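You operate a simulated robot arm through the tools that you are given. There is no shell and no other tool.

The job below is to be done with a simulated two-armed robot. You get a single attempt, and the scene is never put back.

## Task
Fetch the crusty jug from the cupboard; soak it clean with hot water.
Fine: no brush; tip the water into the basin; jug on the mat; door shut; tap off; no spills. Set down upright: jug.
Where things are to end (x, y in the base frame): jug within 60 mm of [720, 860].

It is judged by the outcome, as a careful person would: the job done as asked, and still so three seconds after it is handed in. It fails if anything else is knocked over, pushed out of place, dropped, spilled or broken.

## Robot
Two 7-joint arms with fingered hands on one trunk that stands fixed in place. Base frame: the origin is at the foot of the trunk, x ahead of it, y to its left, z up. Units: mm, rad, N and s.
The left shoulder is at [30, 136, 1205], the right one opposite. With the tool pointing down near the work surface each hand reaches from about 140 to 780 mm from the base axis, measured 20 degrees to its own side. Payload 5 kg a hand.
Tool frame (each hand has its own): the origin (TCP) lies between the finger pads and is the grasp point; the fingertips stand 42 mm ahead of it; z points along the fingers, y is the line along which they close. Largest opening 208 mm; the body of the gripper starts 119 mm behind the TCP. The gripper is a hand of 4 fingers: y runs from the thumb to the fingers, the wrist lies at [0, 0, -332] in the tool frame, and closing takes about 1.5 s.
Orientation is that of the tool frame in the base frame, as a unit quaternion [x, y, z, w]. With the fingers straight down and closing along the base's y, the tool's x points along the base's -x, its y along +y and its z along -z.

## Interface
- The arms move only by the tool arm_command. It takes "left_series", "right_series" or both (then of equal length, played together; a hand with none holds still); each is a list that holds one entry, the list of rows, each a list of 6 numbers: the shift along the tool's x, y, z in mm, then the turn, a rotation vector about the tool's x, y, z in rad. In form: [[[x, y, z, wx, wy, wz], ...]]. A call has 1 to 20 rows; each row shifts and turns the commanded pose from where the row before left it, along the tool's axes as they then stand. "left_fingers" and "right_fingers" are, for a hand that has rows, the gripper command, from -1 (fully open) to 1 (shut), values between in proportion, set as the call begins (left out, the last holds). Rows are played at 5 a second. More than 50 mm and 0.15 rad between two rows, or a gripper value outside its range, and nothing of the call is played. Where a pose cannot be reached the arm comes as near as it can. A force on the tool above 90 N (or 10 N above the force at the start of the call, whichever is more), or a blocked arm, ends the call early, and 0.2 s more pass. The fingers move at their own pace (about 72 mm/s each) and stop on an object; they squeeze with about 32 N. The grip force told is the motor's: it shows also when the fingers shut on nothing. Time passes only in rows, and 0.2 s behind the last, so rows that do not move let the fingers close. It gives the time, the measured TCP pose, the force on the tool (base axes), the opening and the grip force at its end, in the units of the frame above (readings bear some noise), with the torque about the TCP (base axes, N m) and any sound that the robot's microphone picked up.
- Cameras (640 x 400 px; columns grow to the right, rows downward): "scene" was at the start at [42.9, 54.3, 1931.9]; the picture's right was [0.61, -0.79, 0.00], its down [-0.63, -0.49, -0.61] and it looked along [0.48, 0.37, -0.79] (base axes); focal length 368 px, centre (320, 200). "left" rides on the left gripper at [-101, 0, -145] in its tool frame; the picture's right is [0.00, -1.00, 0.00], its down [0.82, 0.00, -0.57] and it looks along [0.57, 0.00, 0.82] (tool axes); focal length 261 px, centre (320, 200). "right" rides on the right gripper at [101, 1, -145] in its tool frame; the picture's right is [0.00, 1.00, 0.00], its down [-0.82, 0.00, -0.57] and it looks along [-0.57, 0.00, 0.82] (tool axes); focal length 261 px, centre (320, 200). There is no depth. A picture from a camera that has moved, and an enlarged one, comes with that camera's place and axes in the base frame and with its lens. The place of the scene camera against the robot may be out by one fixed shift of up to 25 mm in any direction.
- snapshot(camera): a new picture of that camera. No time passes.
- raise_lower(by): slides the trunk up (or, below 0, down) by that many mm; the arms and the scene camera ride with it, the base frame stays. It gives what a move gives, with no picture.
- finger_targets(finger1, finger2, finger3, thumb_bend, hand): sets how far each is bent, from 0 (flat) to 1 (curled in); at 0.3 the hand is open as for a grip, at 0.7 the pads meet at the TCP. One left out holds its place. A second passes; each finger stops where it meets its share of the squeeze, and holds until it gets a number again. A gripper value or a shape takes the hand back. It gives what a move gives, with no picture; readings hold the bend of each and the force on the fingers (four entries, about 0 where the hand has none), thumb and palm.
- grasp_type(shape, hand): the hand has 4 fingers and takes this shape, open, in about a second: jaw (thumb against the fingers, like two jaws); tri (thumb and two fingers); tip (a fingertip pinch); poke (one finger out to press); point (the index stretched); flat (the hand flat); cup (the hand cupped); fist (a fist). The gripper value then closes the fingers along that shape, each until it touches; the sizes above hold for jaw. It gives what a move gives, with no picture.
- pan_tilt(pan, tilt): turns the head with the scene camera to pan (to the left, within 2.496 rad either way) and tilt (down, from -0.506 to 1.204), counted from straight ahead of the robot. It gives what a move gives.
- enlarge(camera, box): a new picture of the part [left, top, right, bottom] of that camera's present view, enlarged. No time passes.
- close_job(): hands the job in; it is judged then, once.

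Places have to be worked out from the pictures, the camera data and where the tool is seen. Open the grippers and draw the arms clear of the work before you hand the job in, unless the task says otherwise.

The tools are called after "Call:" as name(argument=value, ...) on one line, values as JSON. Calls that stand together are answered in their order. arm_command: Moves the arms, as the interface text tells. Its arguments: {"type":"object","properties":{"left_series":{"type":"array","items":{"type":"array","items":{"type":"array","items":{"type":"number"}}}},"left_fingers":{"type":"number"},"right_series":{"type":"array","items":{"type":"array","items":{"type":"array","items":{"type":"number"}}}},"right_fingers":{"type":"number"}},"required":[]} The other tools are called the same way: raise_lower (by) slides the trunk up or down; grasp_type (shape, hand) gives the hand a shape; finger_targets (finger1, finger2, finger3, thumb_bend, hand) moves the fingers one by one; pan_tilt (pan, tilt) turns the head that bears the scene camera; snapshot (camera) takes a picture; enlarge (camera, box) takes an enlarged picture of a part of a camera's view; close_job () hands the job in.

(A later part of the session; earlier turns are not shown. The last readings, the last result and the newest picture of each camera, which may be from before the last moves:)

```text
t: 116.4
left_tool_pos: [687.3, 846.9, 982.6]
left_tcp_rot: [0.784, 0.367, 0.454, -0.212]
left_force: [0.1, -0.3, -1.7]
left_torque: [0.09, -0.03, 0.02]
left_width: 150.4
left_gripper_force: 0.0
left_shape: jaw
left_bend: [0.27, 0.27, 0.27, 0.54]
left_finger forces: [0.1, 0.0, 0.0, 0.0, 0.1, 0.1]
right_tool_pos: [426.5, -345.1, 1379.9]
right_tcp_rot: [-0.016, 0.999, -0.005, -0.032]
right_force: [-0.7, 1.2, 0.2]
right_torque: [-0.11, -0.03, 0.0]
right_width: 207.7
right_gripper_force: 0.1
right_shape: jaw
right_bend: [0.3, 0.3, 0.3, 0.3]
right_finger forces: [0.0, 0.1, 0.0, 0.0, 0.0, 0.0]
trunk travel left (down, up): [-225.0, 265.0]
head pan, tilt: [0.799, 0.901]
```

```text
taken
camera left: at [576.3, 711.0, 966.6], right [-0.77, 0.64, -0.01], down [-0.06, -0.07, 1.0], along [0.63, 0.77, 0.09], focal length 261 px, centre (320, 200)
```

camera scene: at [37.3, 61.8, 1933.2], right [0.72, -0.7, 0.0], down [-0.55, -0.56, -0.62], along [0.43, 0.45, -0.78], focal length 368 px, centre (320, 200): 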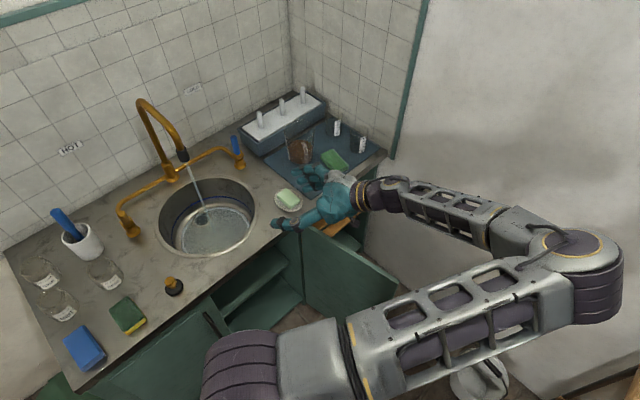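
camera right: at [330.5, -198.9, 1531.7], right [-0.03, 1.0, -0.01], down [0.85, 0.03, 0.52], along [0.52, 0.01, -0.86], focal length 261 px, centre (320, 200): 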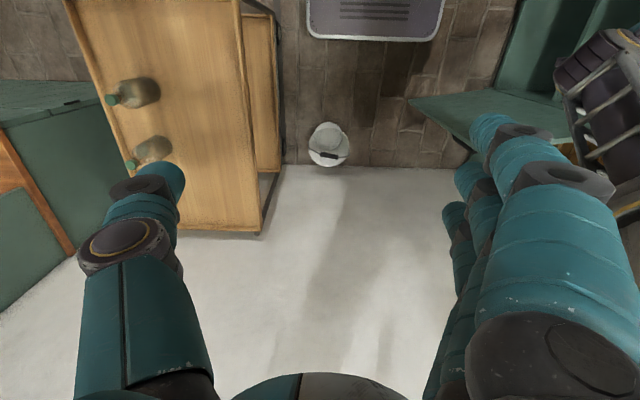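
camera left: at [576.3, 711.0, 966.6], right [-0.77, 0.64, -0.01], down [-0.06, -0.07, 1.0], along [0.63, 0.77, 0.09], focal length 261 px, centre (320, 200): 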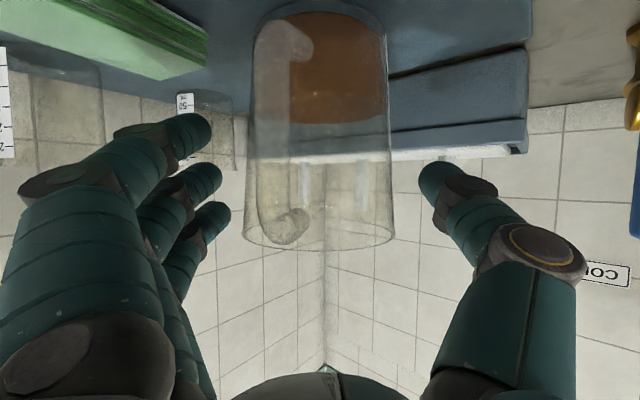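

Jug is between the fingers. I'll lower 22 mm and close.

Call:
arm_command(left_series=[[[-19.1, 0, 10.9, 0, 0, 0], [0, 0, 0, 0, 0, 0]]])

Call:
arm_command(left_series=[[[0, 0, 0, 0, 0, 0], [0, 0, 0, 0, 0, 0], [0, 0, 0, 0, 0, 0], [0, 0, 0, 0, 0, 0], [0, 0, 0, 0, 0, 0]]], left_fingers=1)

Call:
snapshot(camera="left")

```text
t: 117.0
left_tool_pos: [686.8, 846.4, 962.6]
left_tcp_rot: [0.782, 0.368, 0.455, -0.214]
left_force: [-0.2, -0.3, 0.1]
left_torque: [-0.01, 0.02, 0.07]
left_width: 150.7
left_gripper_force: 0.2
left_shape: jaw
left_bend: [0.27, 0.27, 0.27, 0.54]
left_finger forces: [0.0, 0.1, 0.0, 0.1, 0.0, 0.0]
right_tool_pos: [424.3, -348.5, 1380.0]
right_tcp_rot: [-0.015, 0.999, -0.003, -0.032]
right_force: [-1.3, -1.5, -0.1]
right_torque: [0.1, -0.09, 0.01]
right_width: 208.0
right_gripper_force: 0.1
right_shape: jaw
right_bend: [0.3, 0.3, 0.3, 0.3]
right_finger forces: [0.1, 0.0, 0.0, 0.0, 0.0, 0.0]
trunk travel left (down, up): [-225.0, 265.0]
head pan, tilt: [0.799, 0.901]
```

```text
t: 118.2
left_tool_pos: [686.6, 848.0, 963.2]
left_tcp_rot: [0.783, 0.367, 0.455, -0.213]
left_force: [1.6, 0.3, -0.7]
left_torque: [-0.08, -0.03, 0.0]
left_width: 97.2
left_gripper_force: 32.1
left_shape: jaw
left_bend: [0.73, 0.73, 0.73, 0.7]
left_finger forces: [9.3, 9.6, 9.8, 0.1, 28.7, 0.0]
right_tool_pos: [425.1, -347.4, 1380.3]
right_tcp_rot: [-0.017, 0.999, -0.005, -0.033]
right_force: [0.3, -0.3, 0.3]
right_torque: [0.04, 0.04, -0.01]
right_width: 207.9
right_gripper_force: 0.1
right_shape: jaw
right_bend: [0.3, 0.3, 0.3, 0.3]
right_finger forces: [0.0, 0.1, 0.1, 0.0, 0.1, 0.0]
trunk travel left (down, up): [-225.0, 265.0]
head pan, tilt: [0.799, 0.901]
```

```text
taken
camera left: at [575.4, 710.6, 945.1], right [-0.77, 0.64, -0.01], down [-0.06, -0.07, 1.0], along [0.63, 0.77, 0.09], focal length 261 px, centre (320, 200)
```

left: 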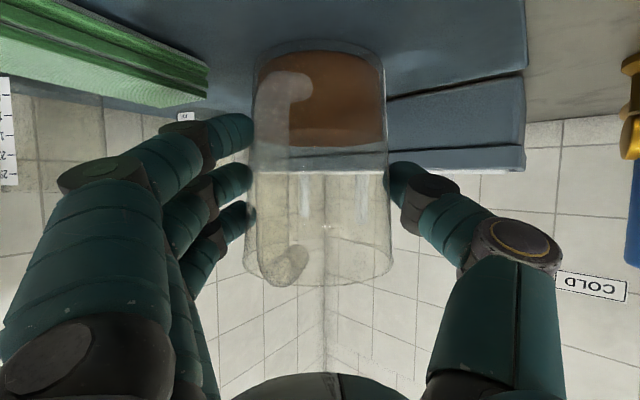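

The jug is gripped at mid-height. I'll lift it and draw it back clear of the mat.

Call:
arm_command(left_series=[[[21.8, 0, -12.3, 0, 0, 0], [21.8, 0, -12.3, 0, 0, 0], [8.7, 0, -5, 0, 0, 0], [-19.7, 0, -34.8, 0, 0, 0], [-19.7, 0, -34.8, 0, 0, 0], [-19.7, 0, -34.8, 0, 0, 0], [-20, -6.5, -35.3, 0, 0, 0], [-20, -6.5, -35.3, 0, 0, 0], [-20, -6.5, -35.3, 0, 0, 0], [-20, -6.5, -35.3, 0, 0, 0], [-20, -6.5, -35.3, 0, 0, 0]]])

Call:
snapshot(camera="scene")

```text
t: 120.6
left_tool_pos: [459.9, 617.1, 1024.0]
left_tcp_rot: [0.783, 0.367, 0.455, -0.213]
left_force: [0.5, -0.3, -4.9]
left_torque: [-0.12, 0.12, 0.03]
left_width: 96.9
left_gripper_force: 32.0
left_shape: jaw
left_bend: [0.73, 0.73, 0.73, 0.7]
left_finger forces: [9.3, 9.9, 9.7, 0.0, 29.4, 0.1]
right_tool_pos: [425.0, -346.8, 1380.3]
right_tcp_rot: [-0.016, 0.999, -0.004, -0.032]
right_force: [0.4, -0.5, 0.6]
right_torque: [0.05, -0.04, -0.01]
right_width: 208.0
right_gripper_force: 0.0
right_shape: jaw
right_bend: [0.3, 0.3, 0.3, 0.3]
right_finger forces: [0.0, 0.0, 0.1, 0.0, 0.0, 0.0]
trunk travel left (down, up): [-225.0, 265.0]
head pan, tilt: [0.799, 0.901]
```

```text
taken
camera scene: at [36.2, 61.8, 1933.2], right [0.72, -0.7, 0.0], down [-0.55, -0.56, -0.62], along [0.43, 0.45, -0.78], focal length 368 px, centre (320, 200)
```

scene: 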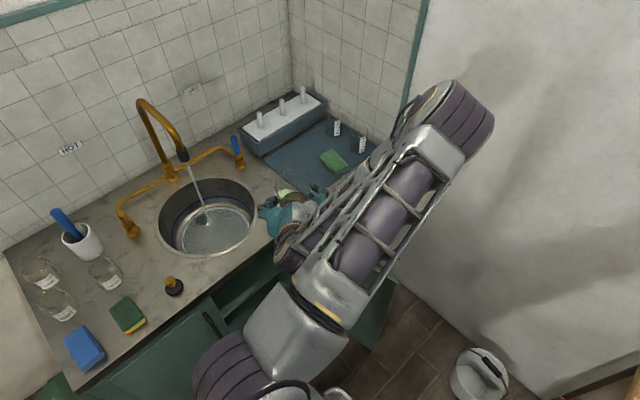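

Jug held steady; basin level unchanged. I'll turn the hand to face the sink squarely.

Call:
arm_command(left_series=[[[0, 0, 0, 0.0992, 0, -0.0563], [0, 0, 0, 0.0992, 0, -0.0563], [0, 0, 0, 0.0992, 0, -0.0563], [0, 0, 0, 0.0992, 0, -0.0563], [0, 0, 0, 0.0992, 0, -0.0563], [0, 0, 0, 0.0992, 0, -0.0563], [0, 0, 0, 0.0992, 0, -0.0563], [0, 0, 0, 0, 0, 0]]])

Call:
snapshot(camera="left")

```text
t: 122.4
left_tool_pos: [458.4, 619.0, 1023.9]
left_tcp_rot: [0.585, 0.638, 0.34, -0.367]
left_force: [0.7, 0.6, -3.9]
left_torque: [-0.34, 0.04, 0.13]
left_width: 96.1
left_gripper_force: 32.1
left_shape: jaw
left_bend: [0.73, 0.73, 0.73, 0.7]
left_finger forces: [9.6, 10.8, 10.8, 0.1, 31.8, 0.1]
right_tool_pos: [424.5, -345.5, 1379.3]
right_tcp_rot: [-0.017, 0.999, -0.004, -0.032]
right_force: [-0.2, 0.4, 0.4]
right_torque: [-0.05, -0.03, 0.04]
right_width: 208.1
right_gripper_force: 0.0
right_shape: jaw
right_bend: [0.3, 0.3, 0.3, 0.3]
right_finger forces: [0.0, 0.0, 0.0, 0.0, 0.0, 0.0]
trunk travel left (down, up): [-225.0, 265.0]
head pan, tilt: [0.799, 0.901]
```

```text
taken
camera left: at [473.4, 444.1, 1007.7], right [-1.0, -0.09, -0.01], down [0.0, -0.09, 1.0], along [-0.09, 0.99, 0.08], focal length 261 px, centre (320, 200)
```

left: 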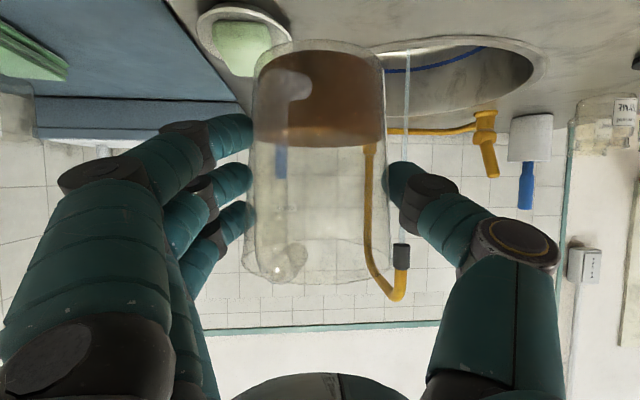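

I can see the stream clearly. I'll move the jug to just in front of it, above the basin.

Call:
arm_command(left_series=[[[11.9, -27, 26.8, 0, 0, 0], [11.9, -27, 26.8, 0, 0, 0], [11.9, -27, 26.8, 0, 0, 0], [11.9, -27, 26.8, 0, 0, 0], [11.9, -27, 26.8, 0, 0, 0], [11.9, -27, 26.8, 0, 0, 0]]])

Call:
snapshot(camera="left")

Call:
enlarge(camera="scene", box=[110, 80, 310, 270])

```text
t: 123.8
left_tool_pos: [276.9, 780.7, 1003.7]
left_tcp_rot: [0.579, 0.643, 0.336, -0.372]
left_force: [1.5, 1.0, -6.4]
left_torque: [-0.1, 0.1, 0.11]
left_width: 95.8
left_gripper_force: 31.7
left_shape: jaw
left_bend: [0.73, 0.73, 0.73, 0.7]
left_finger forces: [9.4, 10.7, 10.8, 0.1, 31.2, 0.0]
right_tool_pos: [423.8, -343.9, 1380.8]
right_tcp_rot: [-0.016, 0.999, -0.005, -0.031]
right_force: [-1.1, 1.9, 0.3]
right_torque: [-0.17, -0.14, 0.02]
right_width: 207.9
right_gripper_force: 0.1
right_shape: jaw
right_bend: [0.3, 0.3, 0.3, 0.3]
right_finger forces: [0.1, 0.0, 0.0, 0.1, 0.0, 0.1]
trunk travel left (down, up): [-225.0, 265.0]
head pan, tilt: [0.799, 0.901]
```

```text
taken
camera left: at [295.3, 605.4, 987.4], right [-0.99, -0.1, -0.01], down [0.0, -0.09, 1.0], along [-0.1, 0.99, 0.09], focal length 261 px, centre (320, 200)
```

left: 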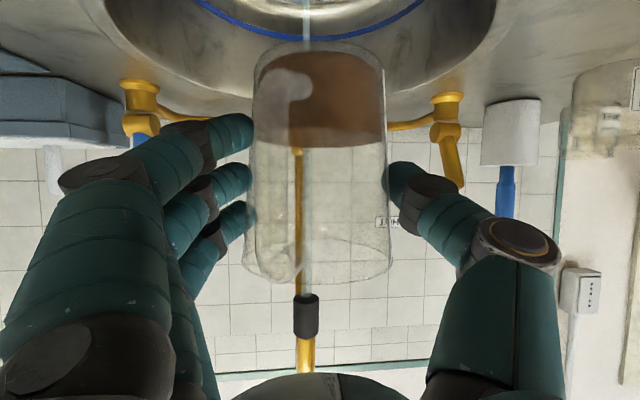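

```text
2.11 times, centred on (210, 175) of scene
camera zoom: at [35.4, 66.2, 1933.1], right [0.72, -0.7, 0.0], down [-0.55, -0.56, -0.62], along [0.43, 0.44, -0.78], focal length 775 px, centre (552, 253)
```

zoom: 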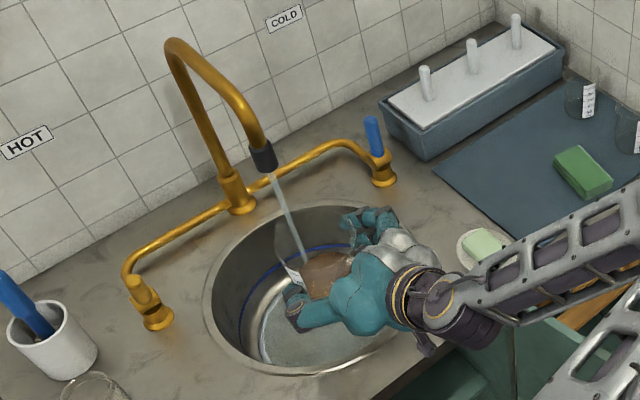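

The stream is straight ahead at (281,903), jug axis at (278,789). I'll slide the jug under the stream.

Call:
arm_command(left_series=[[[18.7, 5.2, 32.7, 0, 0, 0], [18.7, 5.2, 32.7, 0, 0, 0], [18.7, 5.2, 32.7, 0, 0, 0], [0, 0, 0, 0, 0, 0]]])

Call:
snapshot(camera="left")

Call:
enlarge(camera="scene", box=[110, 80, 310, 270])

```text
t: 124.8
left_tool_pos: [279.0, 892.1, 1007.1]
left_tcp_rot: [0.579, 0.643, 0.336, -0.373]
left_force: [0.1, -0.2, -5.8]
left_torque: [-0.14, 0.03, 0.0]
left_width: 96.1
left_gripper_force: 31.7
left_shape: jaw
left_bend: [0.73, 0.73, 0.73, 0.7]
left_finger forces: [9.3, 10.8, 10.7, 0.1, 31.4, 0.0]
right_tool_pos: [425.0, -347.8, 1379.5]
right_tcp_rot: [-0.016, 0.999, -0.004, -0.032]
right_force: [0.1, -1.1, 0.9]
right_torque: [0.08, 0.03, 0.0]
right_width: 208.1
right_gripper_force: 0.0
right_shape: jaw
right_bend: [0.3, 0.3, 0.3, 0.3]
right_finger forces: [0.1, 0.0, 0.0, 0.0, 0.1, 0.0]
trunk travel left (down, up): [-225.0, 265.0]
head pan, tilt: [0.799, 0.901]
```

```text
taken
camera left: at [298.6, 717.3, 989.8], right [-0.99, -0.11, 0.0], down [0.01, -0.09, 1.0], along [-0.11, 0.99, 0.09], focal length 261 px, centre (320, 200)
```

left: 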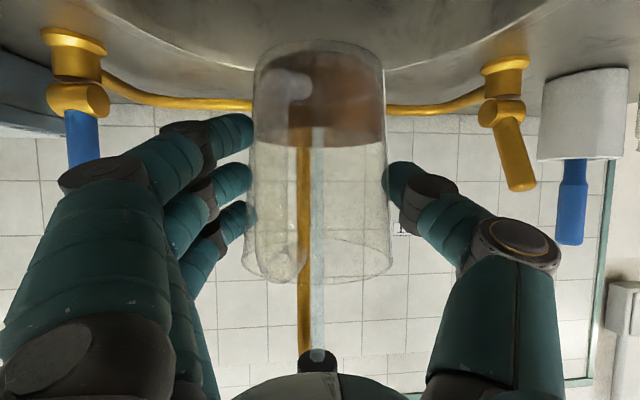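

```text
2.11 times, centred on (210, 175) of scene
camera zoom: at [36.7, 62.2, 1933.2], right [0.72, -0.7, 0.0], down [-0.55, -0.56, -0.62], along [0.43, 0.45, -0.78], focal length 775 px, centre (552, 253)
```

zoom: 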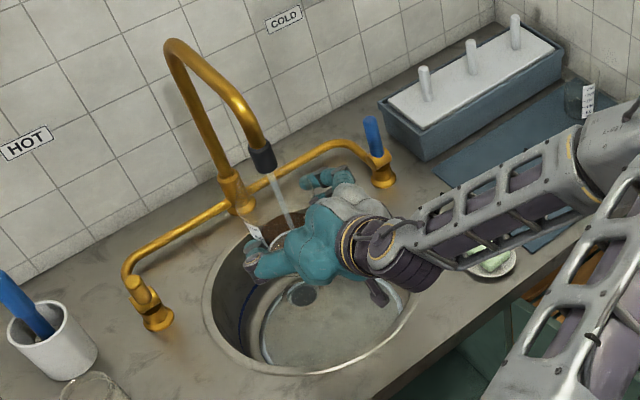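

The stream falls right inside the jug. I'll hold still and watch the fill.

Call:
arm_command(left_series=[[[0, 0, 0, 0, 0, 0], [0, 0, 0, 0, 0, 0], [0, 0, 0, 0, 0, 0], [0, 0, 0, 0, 0, 0], [0, 0, 0, 0, 0, 0]]])

Call:
snapshot(camera="left")

```text
t: 126.0
left_tool_pos: [280.4, 893.6, 1006.1]
left_tcp_rot: [0.579, 0.643, 0.335, -0.373]
left_force: [0.5, -0.9, -8.0]
left_torque: [-0.18, 0.01, 0.02]
left_width: 96.0
left_gripper_force: 32.3
left_shape: jaw
left_bend: [0.73, 0.73, 0.73, 0.7]
left_finger forces: [9.3, 10.6, 10.7, 0.0, 31.4, 0.0]
right_tool_pos: [425.4, -346.9, 1379.6]
right_tcp_rot: [-0.016, 0.999, -0.005, -0.031]
right_force: [-0.2, 0.3, 0.6]
right_torque: [-0.02, 0.02, 0.01]
right_width: 207.9
right_gripper_force: 0.1
right_shape: jaw
right_bend: [0.3, 0.3, 0.3, 0.3]
right_finger forces: [0.1, 0.0, 0.0, 0.1, 0.0, 0.0]
trunk travel left (down, up): [-225.0, 265.0]
head pan, tilt: [0.799, 0.901]
```

```text
taken
camera left: at [298.8, 717.8, 989.1], right [-0.99, -0.11, 0.0], down [0.01, -0.09, 1.0], along [-0.11, 0.99, 0.09], focal length 261 px, centre (320, 200)
```

left: 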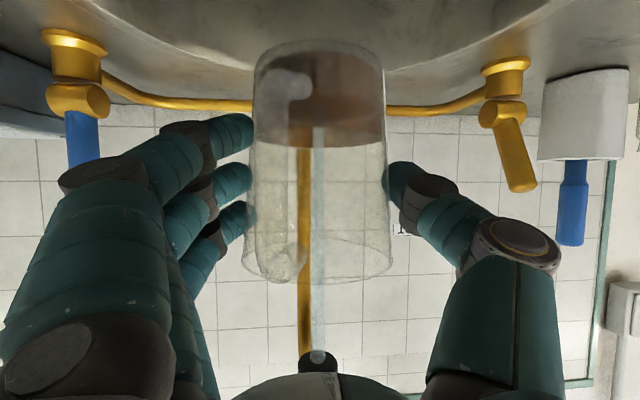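

Load rose about 2 N in 2 s (≈0.1 l/s). I'll keep filling 2 s more and check again.

Call:
arm_command(left_series=[[[0, 0, 0, 0, 0, 0], [0, 0, 0, 0, 0, 0], [0, 0, 0, 0, 0, 0], [0, 0, 0, 0, 0, 0], [0, 0, 0, 0, 0, 0], [0, 0, 0, 0, 0, 0], [0, 0, 0, 0, 0, 0], [0, 0, 0, 0, 0, 0], [0, 0, 0, 0, 0, 0], [0, 0, 0, 0, 0, 0]]])

Call:
snapshot(camera="left")

```text
t: 128.2
left_tool_pos: [280.2, 892.1, 1005.1]
left_tcp_rot: [0.579, 0.643, 0.335, -0.373]
left_force: [0.8, 0.5, -9.8]
left_torque: [-0.23, 0.0, -0.04]
left_width: 95.9
left_gripper_force: 32.2
left_shape: jaw
left_bend: [0.73, 0.73, 0.73, 0.7]
left_finger forces: [9.3, 10.7, 10.8, 0.0, 31.4, 0.1]
right_tool_pos: [425.5, -345.5, 1380.2]
right_tcp_rot: [-0.016, 0.999, -0.005, -0.032]
right_force: [0.2, 0.1, -0.2]
right_torque: [0.0, 0.03, 0.02]
right_width: 208.0
right_gripper_force: 0.0
right_shape: jaw
right_bend: [0.3, 0.3, 0.3, 0.3]
right_finger forces: [0.1, 0.0, 0.0, 0.0, 0.0, 0.1]
trunk travel left (down, up): [-225.0, 265.0]
head pan, tilt: [0.799, 0.901]
```

```text
taken
camera left: at [298.8, 717.8, 989.1], right [-0.99, -0.11, 0.0], down [0.01, -0.09, 1.0], along [-0.11, 0.99, 0.09], focal length 261 px, centre (320, 200)
```

left: 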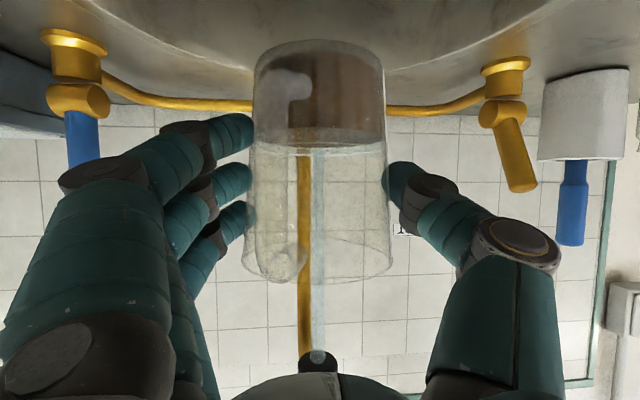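

The water now reaches about the top of the crust, and the brown is already paling. Let me zoom, then add about 1.4 s more.

Call:
arm_command(left_series=[[[0, 0, 0, 0, 0, 0], [0, 0, 0, 0, 0, 0], [0, 0, 0, 0, 0, 0], [0, 0, 0, 0, 0, 0], [0, 0, 0, 0, 0, 0], [0, 0, 0, 0, 0, 0]]])

Call:
enlarge(camera="left", box=[220, 20, 420, 300])

```text
t: 129.6
left_tool_pos: [280.7, 894.8, 1004.8]
left_tcp_rot: [0.578, 0.643, 0.336, -0.373]
left_force: [0.1, 0.3, -11.8]
left_torque: [-0.21, -0.02, 0.03]
left_width: 95.4
left_gripper_force: 32.0
left_shape: jaw
left_bend: [0.73, 0.73, 0.73, 0.7]
left_finger forces: [9.3, 10.8, 10.7, 0.0, 31.4, 0.0]
right_tool_pos: [425.6, -345.9, 1379.9]
right_tcp_rot: [-0.016, 0.999, -0.004, -0.033]
right_force: [0.0, -0.4, 0.3]
right_torque: [0.01, 0.02, -0.01]
right_width: 208.0
right_gripper_force: 0.0
right_shape: jaw
right_bend: [0.3, 0.3, 0.3, 0.3]
right_finger forces: [0.0, 0.0, 0.0, 0.0, 0.0, 0.1]
trunk travel left (down, up): [-225.0, 265.0]
head pan, tilt: [0.799, 0.901]
```

```text
1.43 times, centred on (320, 160) of left
camera zoom: at [298.9, 717.9, 989.0], right [-0.99, -0.11, 0.0], down [0.01, -0.09, 1.0], along [-0.11, 0.99, 0.09], focal length 372 px, centre (320, 257)
```

zoom: 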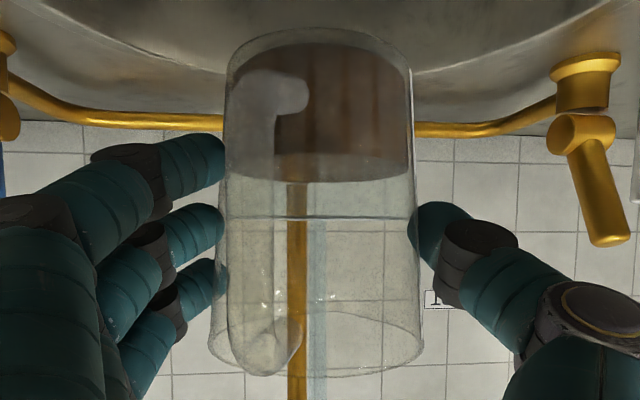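

The water stands well above the crust (about 57 % full, load 11.8 N). I'll draw the jug gently back out of the stream.

Call:
arm_command(left_series=[[[-12.3, -2.75, -21.5, 0, 0, 0], [-12.3, -2.75, -21.5, 0, 0, 0], [-12.3, -2.75, -21.5, 0, 0, 0], [-12.3, -2.75, -21.5, 0, 0, 0], [-12.3, -2.75, -21.5, 0, 0, 0], [-9.9, 19.7, -18.5, 0, 0, 0], [-9.9, 19.7, -18.5, 0, 0, 0], [-9.9, 19.7, -18.5, 0, 0, 0], [-9.9, 19.7, -18.5, 0, 0, 0], [-9.9, 19.7, -18.5, 0, 0, 0], [-9.9, 19.7, -18.5, 0, 0, 0], [-9.9, 19.7, -18.5, 0, 0, 0], [-9.9, 19.7, -18.5, 0, 0, 0]]])

Call:
snapshot(camera="left")

Call:
snapshot(camera="scene")

```text
t: 132.4
left_tool_pos: [453.6, 616.2, 1012.4]
left_tcp_rot: [0.578, 0.643, 0.335, -0.375]
left_force: [-1.8, 0.2, -12.8]
left_torque: [-0.26, -0.05, -0.07]
left_width: 95.7
left_gripper_force: 32.1
left_shape: jaw
left_bend: [0.73, 0.73, 0.73, 0.7]
left_finger forces: [9.2, 10.7, 10.6, 0.0, 31.9, 0.1]
right_tool_pos: [427.3, -347.6, 1379.4]
right_tcp_rot: [-0.016, 0.999, -0.005, -0.032]
right_force: [0.2, 0.1, 0.7]
right_torque: [0.09, 0.04, -0.01]
right_width: 207.9
right_gripper_force: 0.1
right_shape: jaw
right_bend: [0.3, 0.3, 0.3, 0.3]
right_finger forces: [0.0, 0.1, 0.1, 0.0, 0.0, 0.2]
trunk travel left (down, up): [-225.0, 265.0]
head pan, tilt: [0.799, 0.901]
```

```text
taken
camera left: at [473.0, 440.4, 995.7], right [-0.99, -0.11, 0.0], down [0.01, -0.09, 1.0], along [-0.11, 0.99, 0.09], focal length 261 px, centre (320, 200)
```

left: 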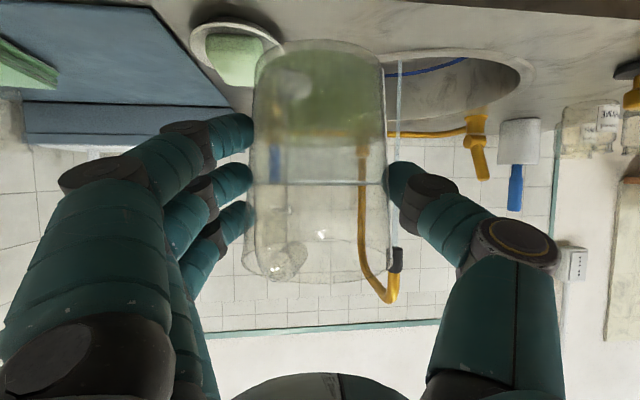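

```text
taken
camera scene: at [37.8, 62.2, 1933.2], right [0.72, -0.7, 0.0], down [-0.55, -0.56, -0.62], along [0.43, 0.45, -0.78], focal length 368 px, centre (320, 200)
```

scene: 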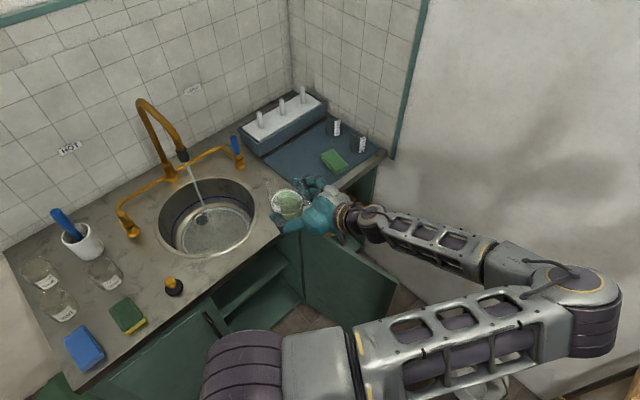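

Water sits calmly in the jug and the brown is nearly gone. I'll check the basin level and the jug closely.

Call:
enlarge(camera="scene", box=[120, 90, 270, 270])

Call:
enlarge(camera="left", box=[230, 20, 410, 300])

```text
2.22 times, centred on (195, 180) of scene
camera zoom: at [37.8, 62.2, 1933.2], right [0.72, -0.7, 0.0], down [-0.55, -0.56, -0.62], along [0.43, 0.45, -0.78], focal length 818 px, centre (598, 244)
```

zoom: 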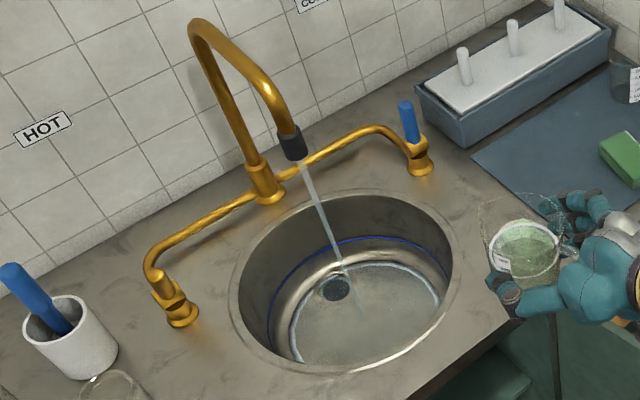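

```text
1.43 times, centred on (320, 160) of left
camera zoom: at [473.0, 440.4, 995.7], right [-0.99, -0.11, 0.0], down [0.01, -0.09, 1.0], along [-0.11, 0.99, 0.09], focal length 372 px, centre (320, 257)
```

zoom: 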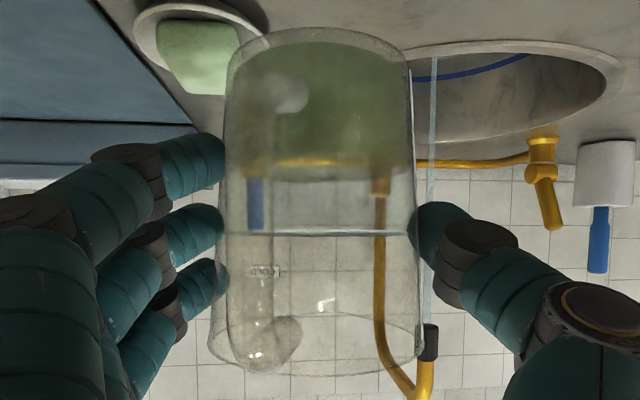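

Basin level steady (drain working). The crust is softening in the hot water. I'll turn the jug gently to the mat heading.

Call:
arm_command(left_series=[[[0, 0, 0, -0.0866, 0, 0.0498], [0, 0, 0, -0.0866, 0, 0.0498], [0, 0, 0, -0.0866, 0, 0.0498], [0, 0, 0, -0.0866, 0, 0.0498], [0, 0, 0, -0.0866, 0, 0.0498], [0, 0, 0, -0.0866, 0, 0.0498], [0, 0, 0, -0.0866, 0, 0.0498], [0, 0, 0, -0.0866, 0, 0.0498]]])

Call:
snapshot(camera="left")

```text
t: 134.2
left_tool_pos: [453.0, 614.7, 1010.1]
left_tcp_rot: [0.784, 0.367, 0.454, -0.213]
left_force: [1.6, -0.1, -12.9]
left_torque: [-0.21, 0.2, 0.02]
left_width: 96.1
left_gripper_force: 32.2
left_shape: jaw
left_bend: [0.73, 0.73, 0.73, 0.7]
left_finger forces: [9.2, 11.4, 10.9, 0.0, 31.6, 0.0]
right_tool_pos: [425.9, -345.5, 1378.8]
right_tcp_rot: [-0.016, 0.999, -0.004, -0.032]
right_force: [0.0, -0.2, 0.6]
right_torque: [-0.06, -0.05, 0.02]
right_width: 207.9
right_gripper_force: 0.1
right_shape: jaw
right_bend: [0.3, 0.3, 0.3, 0.3]
right_finger forces: [0.0, 0.1, 0.0, 0.0, 0.0, 0.0]
trunk travel left (down, up): [-225.0, 265.0]
head pan, tilt: [0.799, 0.901]
```

```text
taken
camera left: at [340.7, 480.1, 994.4], right [-0.77, 0.64, 0.0], down [-0.06, -0.06, 1.0], along [0.64, 0.77, 0.09], focal length 261 px, centre (320, 200)
```

left: 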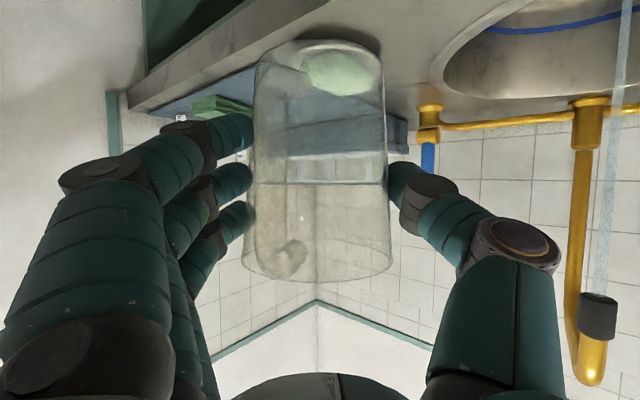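

The brown coating appears gone. I'll zoom in on the jug to be sure before tipping.

Call:
enlarge(camera="left", box=[230, 20, 410, 300])

Call:
enlarge(camera="scene", box=[230, 130, 390, 250])

```text
1.43 times, centred on (320, 160) of left
camera zoom: at [340.7, 480.1, 994.4], right [-0.77, 0.64, 0.0], down [-0.06, -0.06, 1.0], along [0.64, 0.77, 0.09], focal length 372 px, centre (320, 257)
```

zoom: 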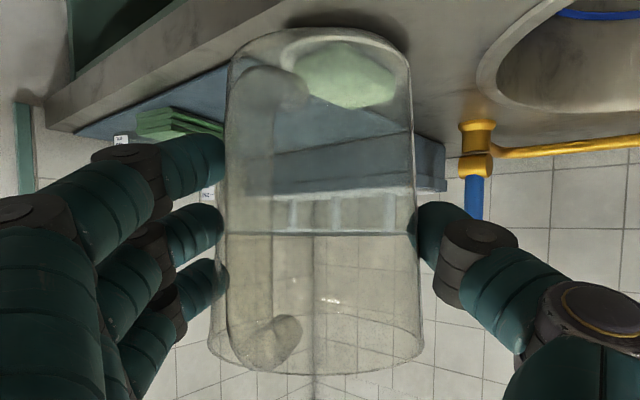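

```text
3.33 times, centred on (310, 190) of scene
camera zoom: at [37.1, 65.0, 1933.1], right [0.72, -0.7, 0.0], down [-0.55, -0.56, -0.62], along [0.43, 0.44, -0.78], focal length 1227 px, centre (353, 233)
```

zoom: 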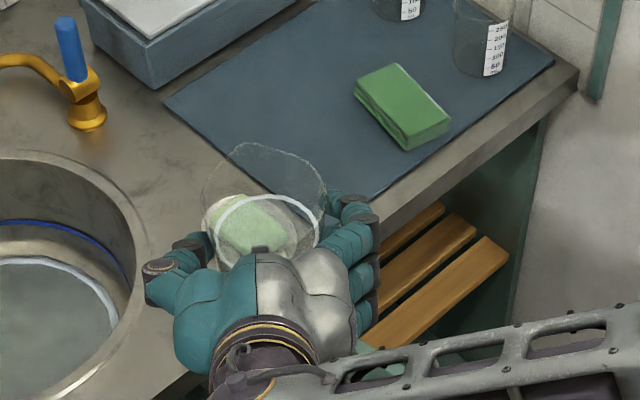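

The jug is clear of crust now. I'll park it on the mat to go on soaking while I shut the tap: carry it gently along the mat heading.

Call:
arm_command(left_series=[[[12.8, 3.8, 22.6, 0, 0, 0], [12.8, 3.8, 22.6, 0, 0, 0], [12.8, 3.8, 22.6, 0, 0, 0], [12.8, 3.8, 22.6, 0, 0, 0], [12.8, 3.8, 22.6, 0, 0, 0], [12.8, 3.8, 22.6, 0, 0, 0], [12.8, 3.8, 22.6, 0, 0, 0], [12.8, 3.8, 22.6, 0, 0, 0], [11.8, 0, 20.9, 0, 0, 0], [11.8, 0, 20.9, 0, 0, 0], [11.8, 0, 20.9, 0, 0, 0], [11.8, 0, 20.9, 0, 0, 0], [11.8, 0, 20.9, 0, 0, 0]]])

Call:
snapshot(camera="left")

```text
t: 137.0
left_tool_pos: [686.8, 849.4, 1009.6]
left_tcp_rot: [0.784, 0.367, 0.453, -0.213]
left_force: [0.7, 0.1, -13.3]
left_torque: [-0.07, 0.13, 0.02]
left_width: 95.7
left_gripper_force: 32.4
left_shape: jaw
left_bend: [0.73, 0.73, 0.73, 0.7]
left_finger forces: [9.2, 11.3, 11.1, 0.1, 31.8, 0.0]
right_tool_pos: [426.1, -344.6, 1379.1]
right_tcp_rot: [-0.016, 0.999, -0.005, -0.032]
right_force: [-0.3, 1.3, -0.1]
right_torque: [-0.07, -0.03, -0.01]
right_width: 207.9
right_gripper_force: 0.2
right_shape: jaw
right_bend: [0.3, 0.3, 0.3, 0.3]
right_finger forces: [0.1, 0.0, 0.0, 0.0, 0.0, 0.0]
trunk travel left (down, up): [-225.0, 265.0]
head pan, tilt: [0.799, 0.901]
```

```text
taken
camera left: at [574.7, 713.5, 994.5], right [-0.77, 0.64, 0.0], down [-0.06, -0.07, 1.0], along [0.64, 0.77, 0.09], focal length 261 px, centre (320, 200)
```

left: 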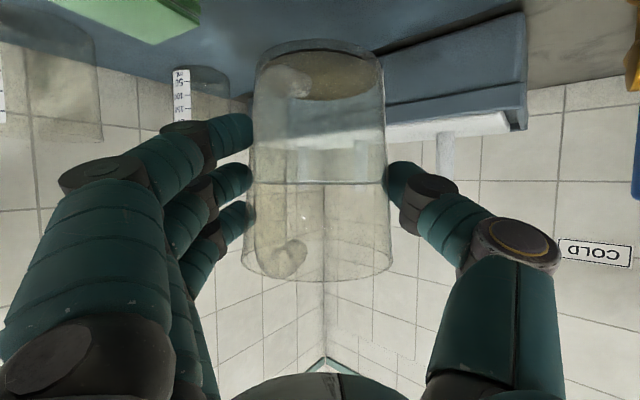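

Over the mat; a faint tan trace remains at the bottom, so it should soak on. I'll lower it carefully onto the mat.

Call:
arm_command(left_series=[[[-13, 0, 7.4, 0, 0, 0], [-13, 0, 7.4, 0, 0, 0], [-8, 0, 4.6, 0, 0, 0], [0, 0, 0, 0, 0, 0]]])

Call:
arm_command(left_series=[[[-2.6, 0, 1.5, 0, 0, 0], [0, 0, 0, 0, 0, 0]]])

```text
t: 138.0
left_tool_pos: [686.5, 848.6, 971.4]
left_tcp_rot: [0.784, 0.367, 0.453, -0.213]
left_force: [-0.4, 0.1, -10.5]
left_torque: [-0.18, 0.21, -0.03]
left_width: 95.8
left_gripper_force: 32.0
left_shape: jaw
left_bend: [0.73, 0.73, 0.73, 0.7]
left_finger forces: [9.2, 11.2, 11.0, 0.0, 31.8, 0.0]
right_tool_pos: [425.8, -346.8, 1379.8]
right_tcp_rot: [-0.015, 0.999, -0.005, -0.032]
right_force: [0.2, 0.0, 0.1]
right_torque: [0.0, -0.03, 0.01]
right_width: 207.7
right_gripper_force: 0.1
right_shape: jaw
right_bend: [0.3, 0.3, 0.3, 0.3]
right_finger forces: [0.1, 0.1, 0.1, 0.1, 0.1, 0.0]
trunk travel left (down, up): [-225.0, 265.0]
head pan, tilt: [0.799, 0.901]
```

```text
t: 138.6
left_tool_pos: [685.4, 849.0, 968.0]
left_tcp_rot: [0.784, 0.366, 0.454, -0.213]
left_force: [-0.3, 1.2, -11.7]
left_torque: [-0.19, 0.19, 0.01]
left_width: 95.5
left_gripper_force: 32.4
left_shape: jaw
left_bend: [0.73, 0.73, 0.73, 0.7]
left_finger forces: [9.2, 11.3, 11.0, 0.0, 31.9, 0.0]
right_tool_pos: [425.7, -346.5, 1379.4]
right_tcp_rot: [-0.016, 0.999, -0.005, -0.032]
right_force: [0.7, -0.3, 0.5]
right_torque: [0.02, 0.01, -0.02]
right_width: 207.8
right_gripper_force: 0.0
right_shape: jaw
right_bend: [0.3, 0.3, 0.3, 0.3]
right_finger forces: [0.0, 0.1, 0.0, 0.0, 0.0, 0.0]
trunk travel left (down, up): [-225.0, 265.0]
head pan, tilt: [0.799, 0.901]
```

Still carrying 11.7 N at z=968; I continue down in 3 mm steps.

Call:
arm_command(left_series=[[[-2.6, 0, 1.5, 0, 0, 0], [0, 0, 0, 0, 0, 0]]])

Call:
arm_command(left_series=[[[-1.8, 0, 1, 0, 0, 0], [0, 0, 0, 0, 0, 0]]])

```text
t: 139.2
left_tool_pos: [686.7, 850.0, 964.9]
left_tcp_rot: [0.784, 0.367, 0.454, -0.213]
left_force: [0.0, 0.5, -11.5]
left_torque: [-0.18, 0.16, 0.02]
left_width: 95.6
left_gripper_force: 31.6
left_shape: jaw
left_bend: [0.73, 0.73, 0.73, 0.7]
left_finger forces: [9.0, 11.3, 11.1, 0.0, 31.8, 0.0]
right_tool_pos: [424.2, -346.4, 1380.5]
right_tcp_rot: [-0.016, 0.999, -0.005, -0.033]
right_force: [0.5, 0.2, -0.3]
right_torque: [0.03, 0.04, 0.0]
right_width: 208.0
right_gripper_force: 0.0
right_shape: jaw
right_bend: [0.3, 0.3, 0.3, 0.3]
right_finger forces: [0.0, 0.1, 0.0, 0.1, 0.0, 0.0]
trunk travel left (down, up): [-225.0, 265.0]
head pan, tilt: [0.799, 0.901]
```

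```text
t: 139.8
left_tool_pos: [686.4, 850.1, 963.3]
left_tcp_rot: [0.784, 0.366, 0.454, -0.213]
left_force: [-0.9, 2.4, -4.0]
left_torque: [-0.07, 0.18, 0.02]
left_width: 95.8
left_gripper_force: 31.8
left_shape: jaw
left_bend: [0.73, 0.73, 0.73, 0.7]
left_finger forces: [9.6, 10.7, 10.9, 0.0, 32.5, 0.0]
right_tool_pos: [425.8, -346.5, 1380.3]
right_tcp_rot: [-0.016, 0.999, -0.006, -0.032]
right_force: [0.1, 0.8, 1.0]
right_torque: [0.02, 0.01, 0.02]
right_width: 208.0
right_gripper_force: 0.2
right_shape: jaw
right_bend: [0.3, 0.3, 0.3, 0.3]
right_finger forces: [0.0, 0.0, 0.0, 0.0, 0.0, 0.0]
trunk travel left (down, up): [-225.0, 265.0]
head pan, tilt: [0.799, 0.901]
```

Contact: the load dropped to 4 N. One last 1.5 mm, then open slightly.

Call:
arm_command(left_series=[[[-1.4, 0, 0.8, 0, 0, 0], [0, 0, 0, 0, 0, 0]]])

Call:
arm_command(left_series=[[[0, 0, 0, 0, 0, 0], [0, 0, 0, 0, 0, 0], [0, 0, 0, 0, 0, 0], [0, 0, 0, 0, 0, 0]]], left_fingers=-0.1)

Call:
snapshot(camera="left")

```text
t: 140.4
left_tool_pos: [686.4, 848.6, 963.3]
left_tcp_rot: [0.783, 0.367, 0.455, -0.214]
left_force: [1.4, 5.1, 4.8]
left_torque: [0.15, 0.01, 0.03]
left_width: 95.7
left_gripper_force: 32.0
left_shape: jaw
left_bend: [0.73, 0.73, 0.73, 0.7]
left_finger forces: [9.5, 10.5, 10.5, 0.0, 32.5, 0.1]
right_tool_pos: [426.1, -346.6, 1379.0]
right_tcp_rot: [-0.016, 0.999, -0.004, -0.033]
right_force: [0.5, -0.5, 0.0]
right_torque: [0.0, 0.01, 0.02]
right_width: 207.9
right_gripper_force: 0.0
right_shape: jaw
right_bend: [0.3, 0.3, 0.3, 0.3]
right_finger forces: [0.0, 0.0, 0.0, 0.0, 0.0, 0.1]
trunk travel left (down, up): [-225.0, 265.0]
head pan, tilt: [0.799, 0.901]
```

```text
t: 141.4
left_tool_pos: [684.9, 848.6, 962.1]
left_tcp_rot: [0.784, 0.366, 0.454, -0.213]
left_force: [-0.3, -0.6, 0.7]
left_torque: [0.01, -0.01, 0.01]
left_width: 113.3
left_gripper_force: 0.1
left_shape: jaw
left_bend: [0.72, 0.72, 0.72, 0.7]
left_finger forces: [0.0, 0.1, 0.0, 0.0, 0.1, 0.0]
right_tool_pos: [425.8, -347.4, 1379.5]
right_tcp_rot: [-0.016, 0.999, -0.005, -0.032]
right_force: [0.3, -0.9, -0.5]
right_torque: [-0.02, -0.02, -0.01]
right_width: 207.8
right_gripper_force: 0.1
right_shape: jaw
right_bend: [0.3, 0.3, 0.3, 0.3]
right_finger forces: [0.0, 0.0, 0.0, 0.0, 0.1, 0.1]
trunk travel left (down, up): [-225.0, 265.0]
head pan, tilt: [0.799, 0.901]
```

```text
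taken
camera left: at [573.2, 711.9, 945.3], right [-0.77, 0.64, 0.0], down [-0.06, -0.07, 1.0], along [0.64, 0.77, 0.09], focal length 261 px, centre (320, 200)
```

left: 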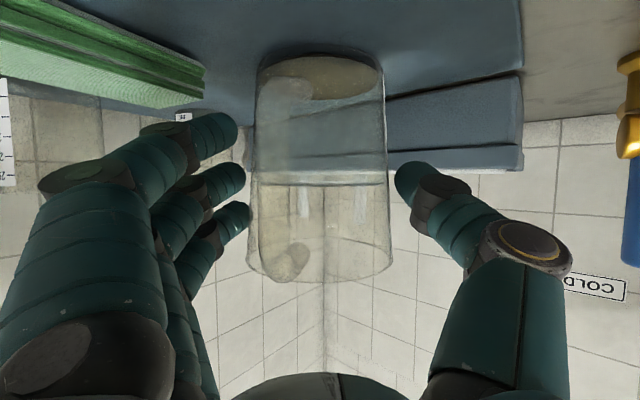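

The jug stands freely, full and still. I'll rise, open, back off and turn toward the taps.

Call:
arm_command(left_series=[[[21.8, 0, -12.3, 0, 0, 0], [8.7, 0, -4.9, 0, 0, 0], [0, 0, 0, 0, 0, 0]]])

Call:
arm_command(left_series=[[[0, 0, 0, 0, 0, 0], [0, 0, 0, 0, 0, 0], [0, 0, 0, 0, 0, 0], [-20, 0, -35.2, 0, 0, 0], [-20, 0, -35.2, 0, 0, 0], [-20, 0, -35.2, 0, 0, 0], [-20, 0, -35.2, 0, 0, 0], [-4.8, -6.4, -34, 0, 0, 0], [-4.8, -6.4, -34, 0, 0, 0], [-4.8, -6.4, -34, 0, 0, 0], [-4.8, -6.4, -34, 0, 0, 0], [-4.8, -6.4, -34, 0, 0, 0]]], left_fingers=-0.45)

Call:
arm_command(left_series=[[[0, 0, 0, 0.1062, 0, -0.0602], [0, 0, 0, 0.1062, 0, -0.0602], [0, 0, 0, 0.1062, 0, -0.0602], [0, 0, 0, 0.1062, 0, -0.0602], [0, 0, 0, 0.1062, 0, -0.0602], [0, 0, 0, 0.1062, 0, -0.0602], [0, 0, 0, 0.1062, 0, -0.0602], [0, 0, 0, 0.1062, 0, -0.0602], [0, 0, 0, 0.1062, 0, -0.0602]]], left_fingers=0.25)

Call:
snapshot(camera="scene")

```text
t: 142.2
left_tool_pos: [685.9, 849.9, 997.2]
left_tcp_rot: [0.783, 0.366, 0.455, -0.213]
left_force: [0.1, -0.4, -0.2]
left_torque: [-0.01, 0.01, 0.0]
left_width: 113.4
left_gripper_force: 0.0
left_shape: jaw
left_bend: [0.72, 0.72, 0.72, 0.7]
left_finger forces: [0.0, 0.0, 0.0, 0.0, 0.0, 0.0]
right_tool_pos: [424.3, -346.1, 1380.4]
right_tcp_rot: [-0.016, 0.999, -0.005, -0.032]
right_force: [-0.5, -0.1, 0.9]
right_torque: [-0.01, -0.04, -0.02]
right_width: 208.0
right_gripper_force: 0.0
right_shape: jaw
right_bend: [0.3, 0.3, 0.3, 0.3]
right_finger forces: [0.1, 0.1, 0.0, 0.1, 0.0, 0.0]
trunk travel left (down, up): [-225.0, 265.0]
head pan, tilt: [0.799, 0.901]
```

```text
t: 144.8
left_tool_pos: [456.0, 619.0, 1060.5]
left_tcp_rot: [0.783, 0.367, 0.454, -0.214]
left_force: [0.1, -0.9, -0.1]
left_torque: [0.02, -0.02, -0.06]
left_width: 150.3
left_gripper_force: 0.0
left_shape: jaw
left_bend: [0.27, 0.27, 0.27, 0.54]
left_finger forces: [0.0, 0.0, 0.1, 0.0, 0.0, 0.0]
right_tool_pos: [424.3, -347.2, 1378.9]
right_tcp_rot: [-0.016, 0.999, -0.004, -0.031]
right_force: [-0.6, 0.3, 1.5]
right_torque: [0.08, -0.04, 0.0]
right_width: 208.0
right_gripper_force: 0.0
right_shape: jaw
right_bend: [0.3, 0.3, 0.3, 0.3]
right_finger forces: [0.0, 0.0, 0.1, 0.0, 0.0, 0.0]
trunk travel left (down, up): [-225.0, 265.0]
head pan, tilt: [0.799, 0.901]
```

```text
t: 146.8
left_tool_pos: [456.7, 621.1, 1060.4]
left_tcp_rot: [0.477, 0.72, 0.276, -0.421]
left_force: [-0.2, 0.2, -0.7]
left_torque: [0.04, 0.01, 0.02]
left_width: 78.1
left_gripper_force: 0.1
left_shape: jaw
left_bend: [0.73, 0.73, 0.73, 0.7]
left_finger forces: [0.1, 0.0, 0.1, 0.0, 0.0, 0.1]
right_tool_pos: [425.8, -346.0, 1379.7]
right_tcp_rot: [-0.016, 0.999, -0.005, -0.033]
right_force: [-0.2, 0.8, 0.6]
right_torque: [-0.04, 0.04, 0.0]
right_width: 208.0
right_gripper_force: 0.1
right_shape: jaw
right_bend: [0.3, 0.3, 0.3, 0.3]
right_finger forces: [0.1, 0.1, 0.0, 0.0, 0.0, 0.0]
trunk travel left (down, up): [-225.0, 265.0]
head pan, tilt: [0.799, 0.901]
```

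```text
taken
camera scene: at [36.9, 63.5, 1933.3], right [0.72, -0.7, 0.0], down [-0.55, -0.56, -0.62], along [0.43, 0.44, -0.78], focal length 368 px, centre (320, 200)
```

scene: 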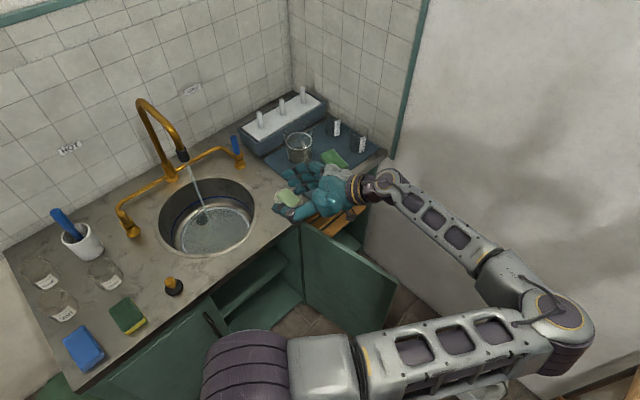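

Tap still running, jug soaking on the mat. I'll go back to the hot lever along the same clear path.

Call:
arm_command(left_series=[[[18.9, -22.6, 30, 0, 0, 0], [18.9, -22.6, 30, 0, 0, 0], [18.9, -22.6, 30, 0, 0, 0], [18.9, -22.6, 30, 0, 0, 0], [18.9, -22.6, 30, 0, 0, 0], [18.9, -22.6, 30, 0, 0, 0], [18.9, -22.6, 30, 0, 0, 0], [18.9, -22.6, 30, 0, 0, 0], [18.9, -22.6, 30, 0, 0, 0], [18.9, -22.6, 30, 0, 0, 0]]])

Call:
snapshot(camera="left")

```text
t: 149.0
left_tool_pos: [110.0, 861.4, 1079.0]
left_tcp_rot: [0.478, 0.721, 0.276, -0.419]
left_force: [0.3, -0.3, 0.0]
left_torque: [0.01, 0.08, 0.07]
left_width: 77.7
left_gripper_force: 0.1
left_shape: jaw
left_bend: [0.73, 0.73, 0.73, 0.7]
left_finger forces: [0.0, 0.0, 0.0, 0.1, 0.1, 0.0]
right_tool_pos: [422.9, -344.7, 1380.5]
right_tcp_rot: [-0.017, 0.999, -0.005, -0.031]
right_force: [-1.1, 0.2, -0.3]
right_torque: [-0.1, -0.14, 0.04]
right_width: 207.8
right_gripper_force: 0.1
right_shape: jaw
right_bend: [0.3, 0.3, 0.3, 0.3]
right_finger forces: [0.0, 0.0, 0.0, 0.1, 0.1, 0.1]
trunk travel left (down, up): [-225.0, 265.0]
head pan, tilt: [0.799, 0.901]
```

```text
taken
camera left: at [179.4, 698.1, 1061.3], right [-0.92, -0.39, 0.0], down [0.03, -0.08, 1.0], along [-0.39, 0.92, 0.09], focal length 261 px, centre (320, 200)
```

left: 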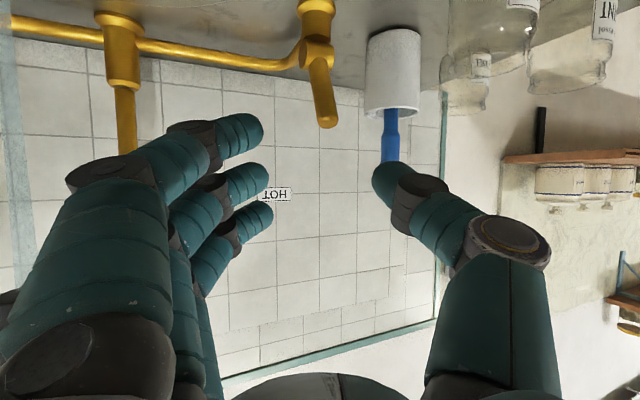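

Same view as when I left it. I'll advance along the finger direction to straddle the tilted lever.

Call:
arm_command(left_series=[[[0, -1, 38, 0, 0, 0], [0, -1, 38, 0, 0, 0], [0, -1, 38, 0, 0, 0], [0, -1, 36, 0, 0, 0], [0, 0, 0, 0, 0, 0]]])

Call:
snapshot(camera="left")

```text
t: 150.2
left_tool_pos: [54.4, 976.7, 1006.2]
left_tcp_rot: [0.477, 0.721, 0.276, -0.421]
left_force: [-0.2, -0.5, 0.4]
left_torque: [-0.02, -0.01, 0.02]
left_width: 78.4
left_gripper_force: 0.1
left_shape: jaw
left_bend: [0.73, 0.73, 0.73, 0.7]
left_finger forces: [0.0, 0.0, 0.0, 0.1, 0.0, 0.0]
right_tool_pos: [425.6, -347.9, 1379.6]
right_tcp_rot: [-0.017, 0.999, -0.004, -0.031]
right_force: [0.8, -1.0, 0.4]
right_torque: [0.11, 0.06, 0.03]
right_width: 207.9
right_gripper_force: 0.0
right_shape: jaw
right_bend: [0.3, 0.3, 0.3, 0.3]
right_finger forces: [0.0, 0.1, 0.1, 0.1, 0.0, 0.0]
trunk travel left (down, up): [-225.0, 265.0]
head pan, tilt: [0.799, 0.901]
```

```text
taken
camera left: at [123.2, 814.1, 988.4], right [-0.92, -0.4, 0.0], down [0.04, -0.09, 1.0], along [-0.39, 0.91, 0.09], focal length 261 px, centre (320, 200)
```

left: 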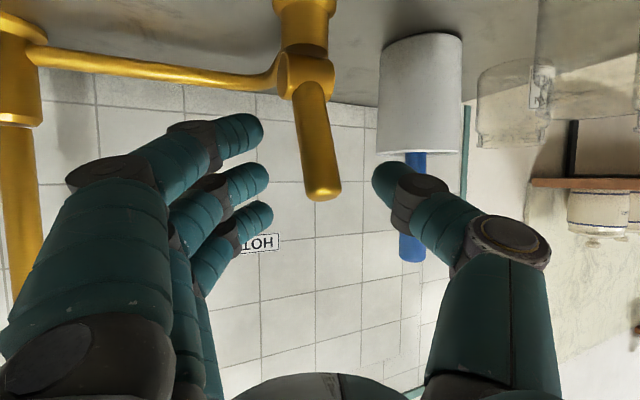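

The lever is between the pads; I'll settle 6 mm lower and close.

Call:
arm_command(left_series=[[[-3.9, 1, 5.4, 0, 0, 0], [0, 0, 0, 0, 0, 0]]])

Call:
arm_command(left_series=[[[0, 0, 0, 0, 0, 0], [0, 0, 0, 0, 0, 0], [0, 0, 0, 0, 0, 0], [0, 0, 0, 0, 0, 0], [0, 0, 0, 0, 0, 0]]], left_fingers=1)

Call:
snapshot(camera="left")

```text
t: 150.8
left_tool_pos: [52.6, 979.3, 998.9]
left_tcp_rot: [0.477, 0.72, 0.277, -0.421]
left_force: [-0.8, 0.4, -0.4]
left_torque: [-0.02, -0.01, 0.0]
left_width: 78.1
left_gripper_force: 0.0
left_shape: jaw
left_bend: [0.73, 0.73, 0.73, 0.7]
left_finger forces: [0.1, 0.0, 0.1, 0.1, 0.1, 0.0]
right_tool_pos: [425.4, -346.9, 1379.0]
right_tcp_rot: [-0.016, 0.999, -0.005, -0.032]
right_force: [0.1, 0.5, 0.2]
right_torque: [0.01, -0.03, 0.02]
right_width: 208.0
right_gripper_force: 0.0
right_shape: jaw
right_bend: [0.3, 0.3, 0.3, 0.3]
right_finger forces: [0.0, 0.0, 0.1, 0.0, 0.1, 0.0]
trunk travel left (down, up): [-225.0, 265.0]
head pan, tilt: [0.799, 0.901]
```

```text
t: 152.0
left_tool_pos: [49.8, 979.2, 999.4]
left_tcp_rot: [0.477, 0.721, 0.277, -0.421]
left_force: [-4.3, 1.1, -1.2]
left_torque: [0.07, -0.43, -0.11]
left_width: 1.0
left_gripper_force: 32.3
left_shape: jaw
left_bend: [0.72, 0.7, 0.7, 0.71]
left_finger forces: [12.0, 0.0, 0.0, 0.0, 25.2, 0.0]
right_tool_pos: [424.5, -346.4, 1379.0]
right_tcp_rot: [-0.016, 0.999, -0.005, -0.033]
right_force: [-0.3, -0.9, -0.6]
right_torque: [0.0, -0.01, 0.03]
right_width: 207.9
right_gripper_force: 0.1
right_shape: jaw
right_bend: [0.3, 0.3, 0.3, 0.3]
right_finger forces: [0.0, 0.0, 0.0, 0.0, 0.0, 0.0]
trunk travel left (down, up): [-225.0, 265.0]
head pan, tilt: [0.799, 0.901]
```

```text
taken
camera left: at [120.4, 817.1, 982.3], right [-0.92, -0.4, 0.0], down [0.04, -0.09, 1.0], along [-0.39, 0.91, 0.09], focal length 261 px, centre (320, 200)
```

left: 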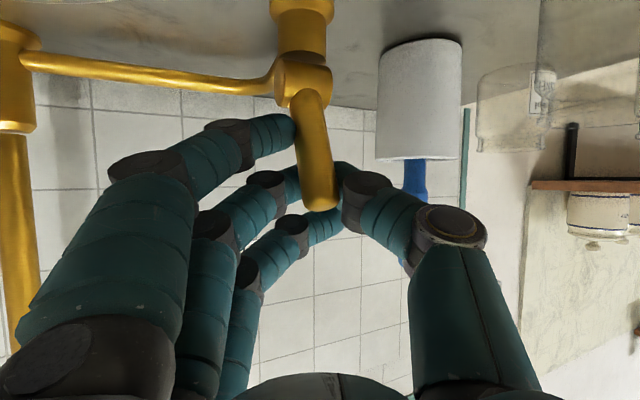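

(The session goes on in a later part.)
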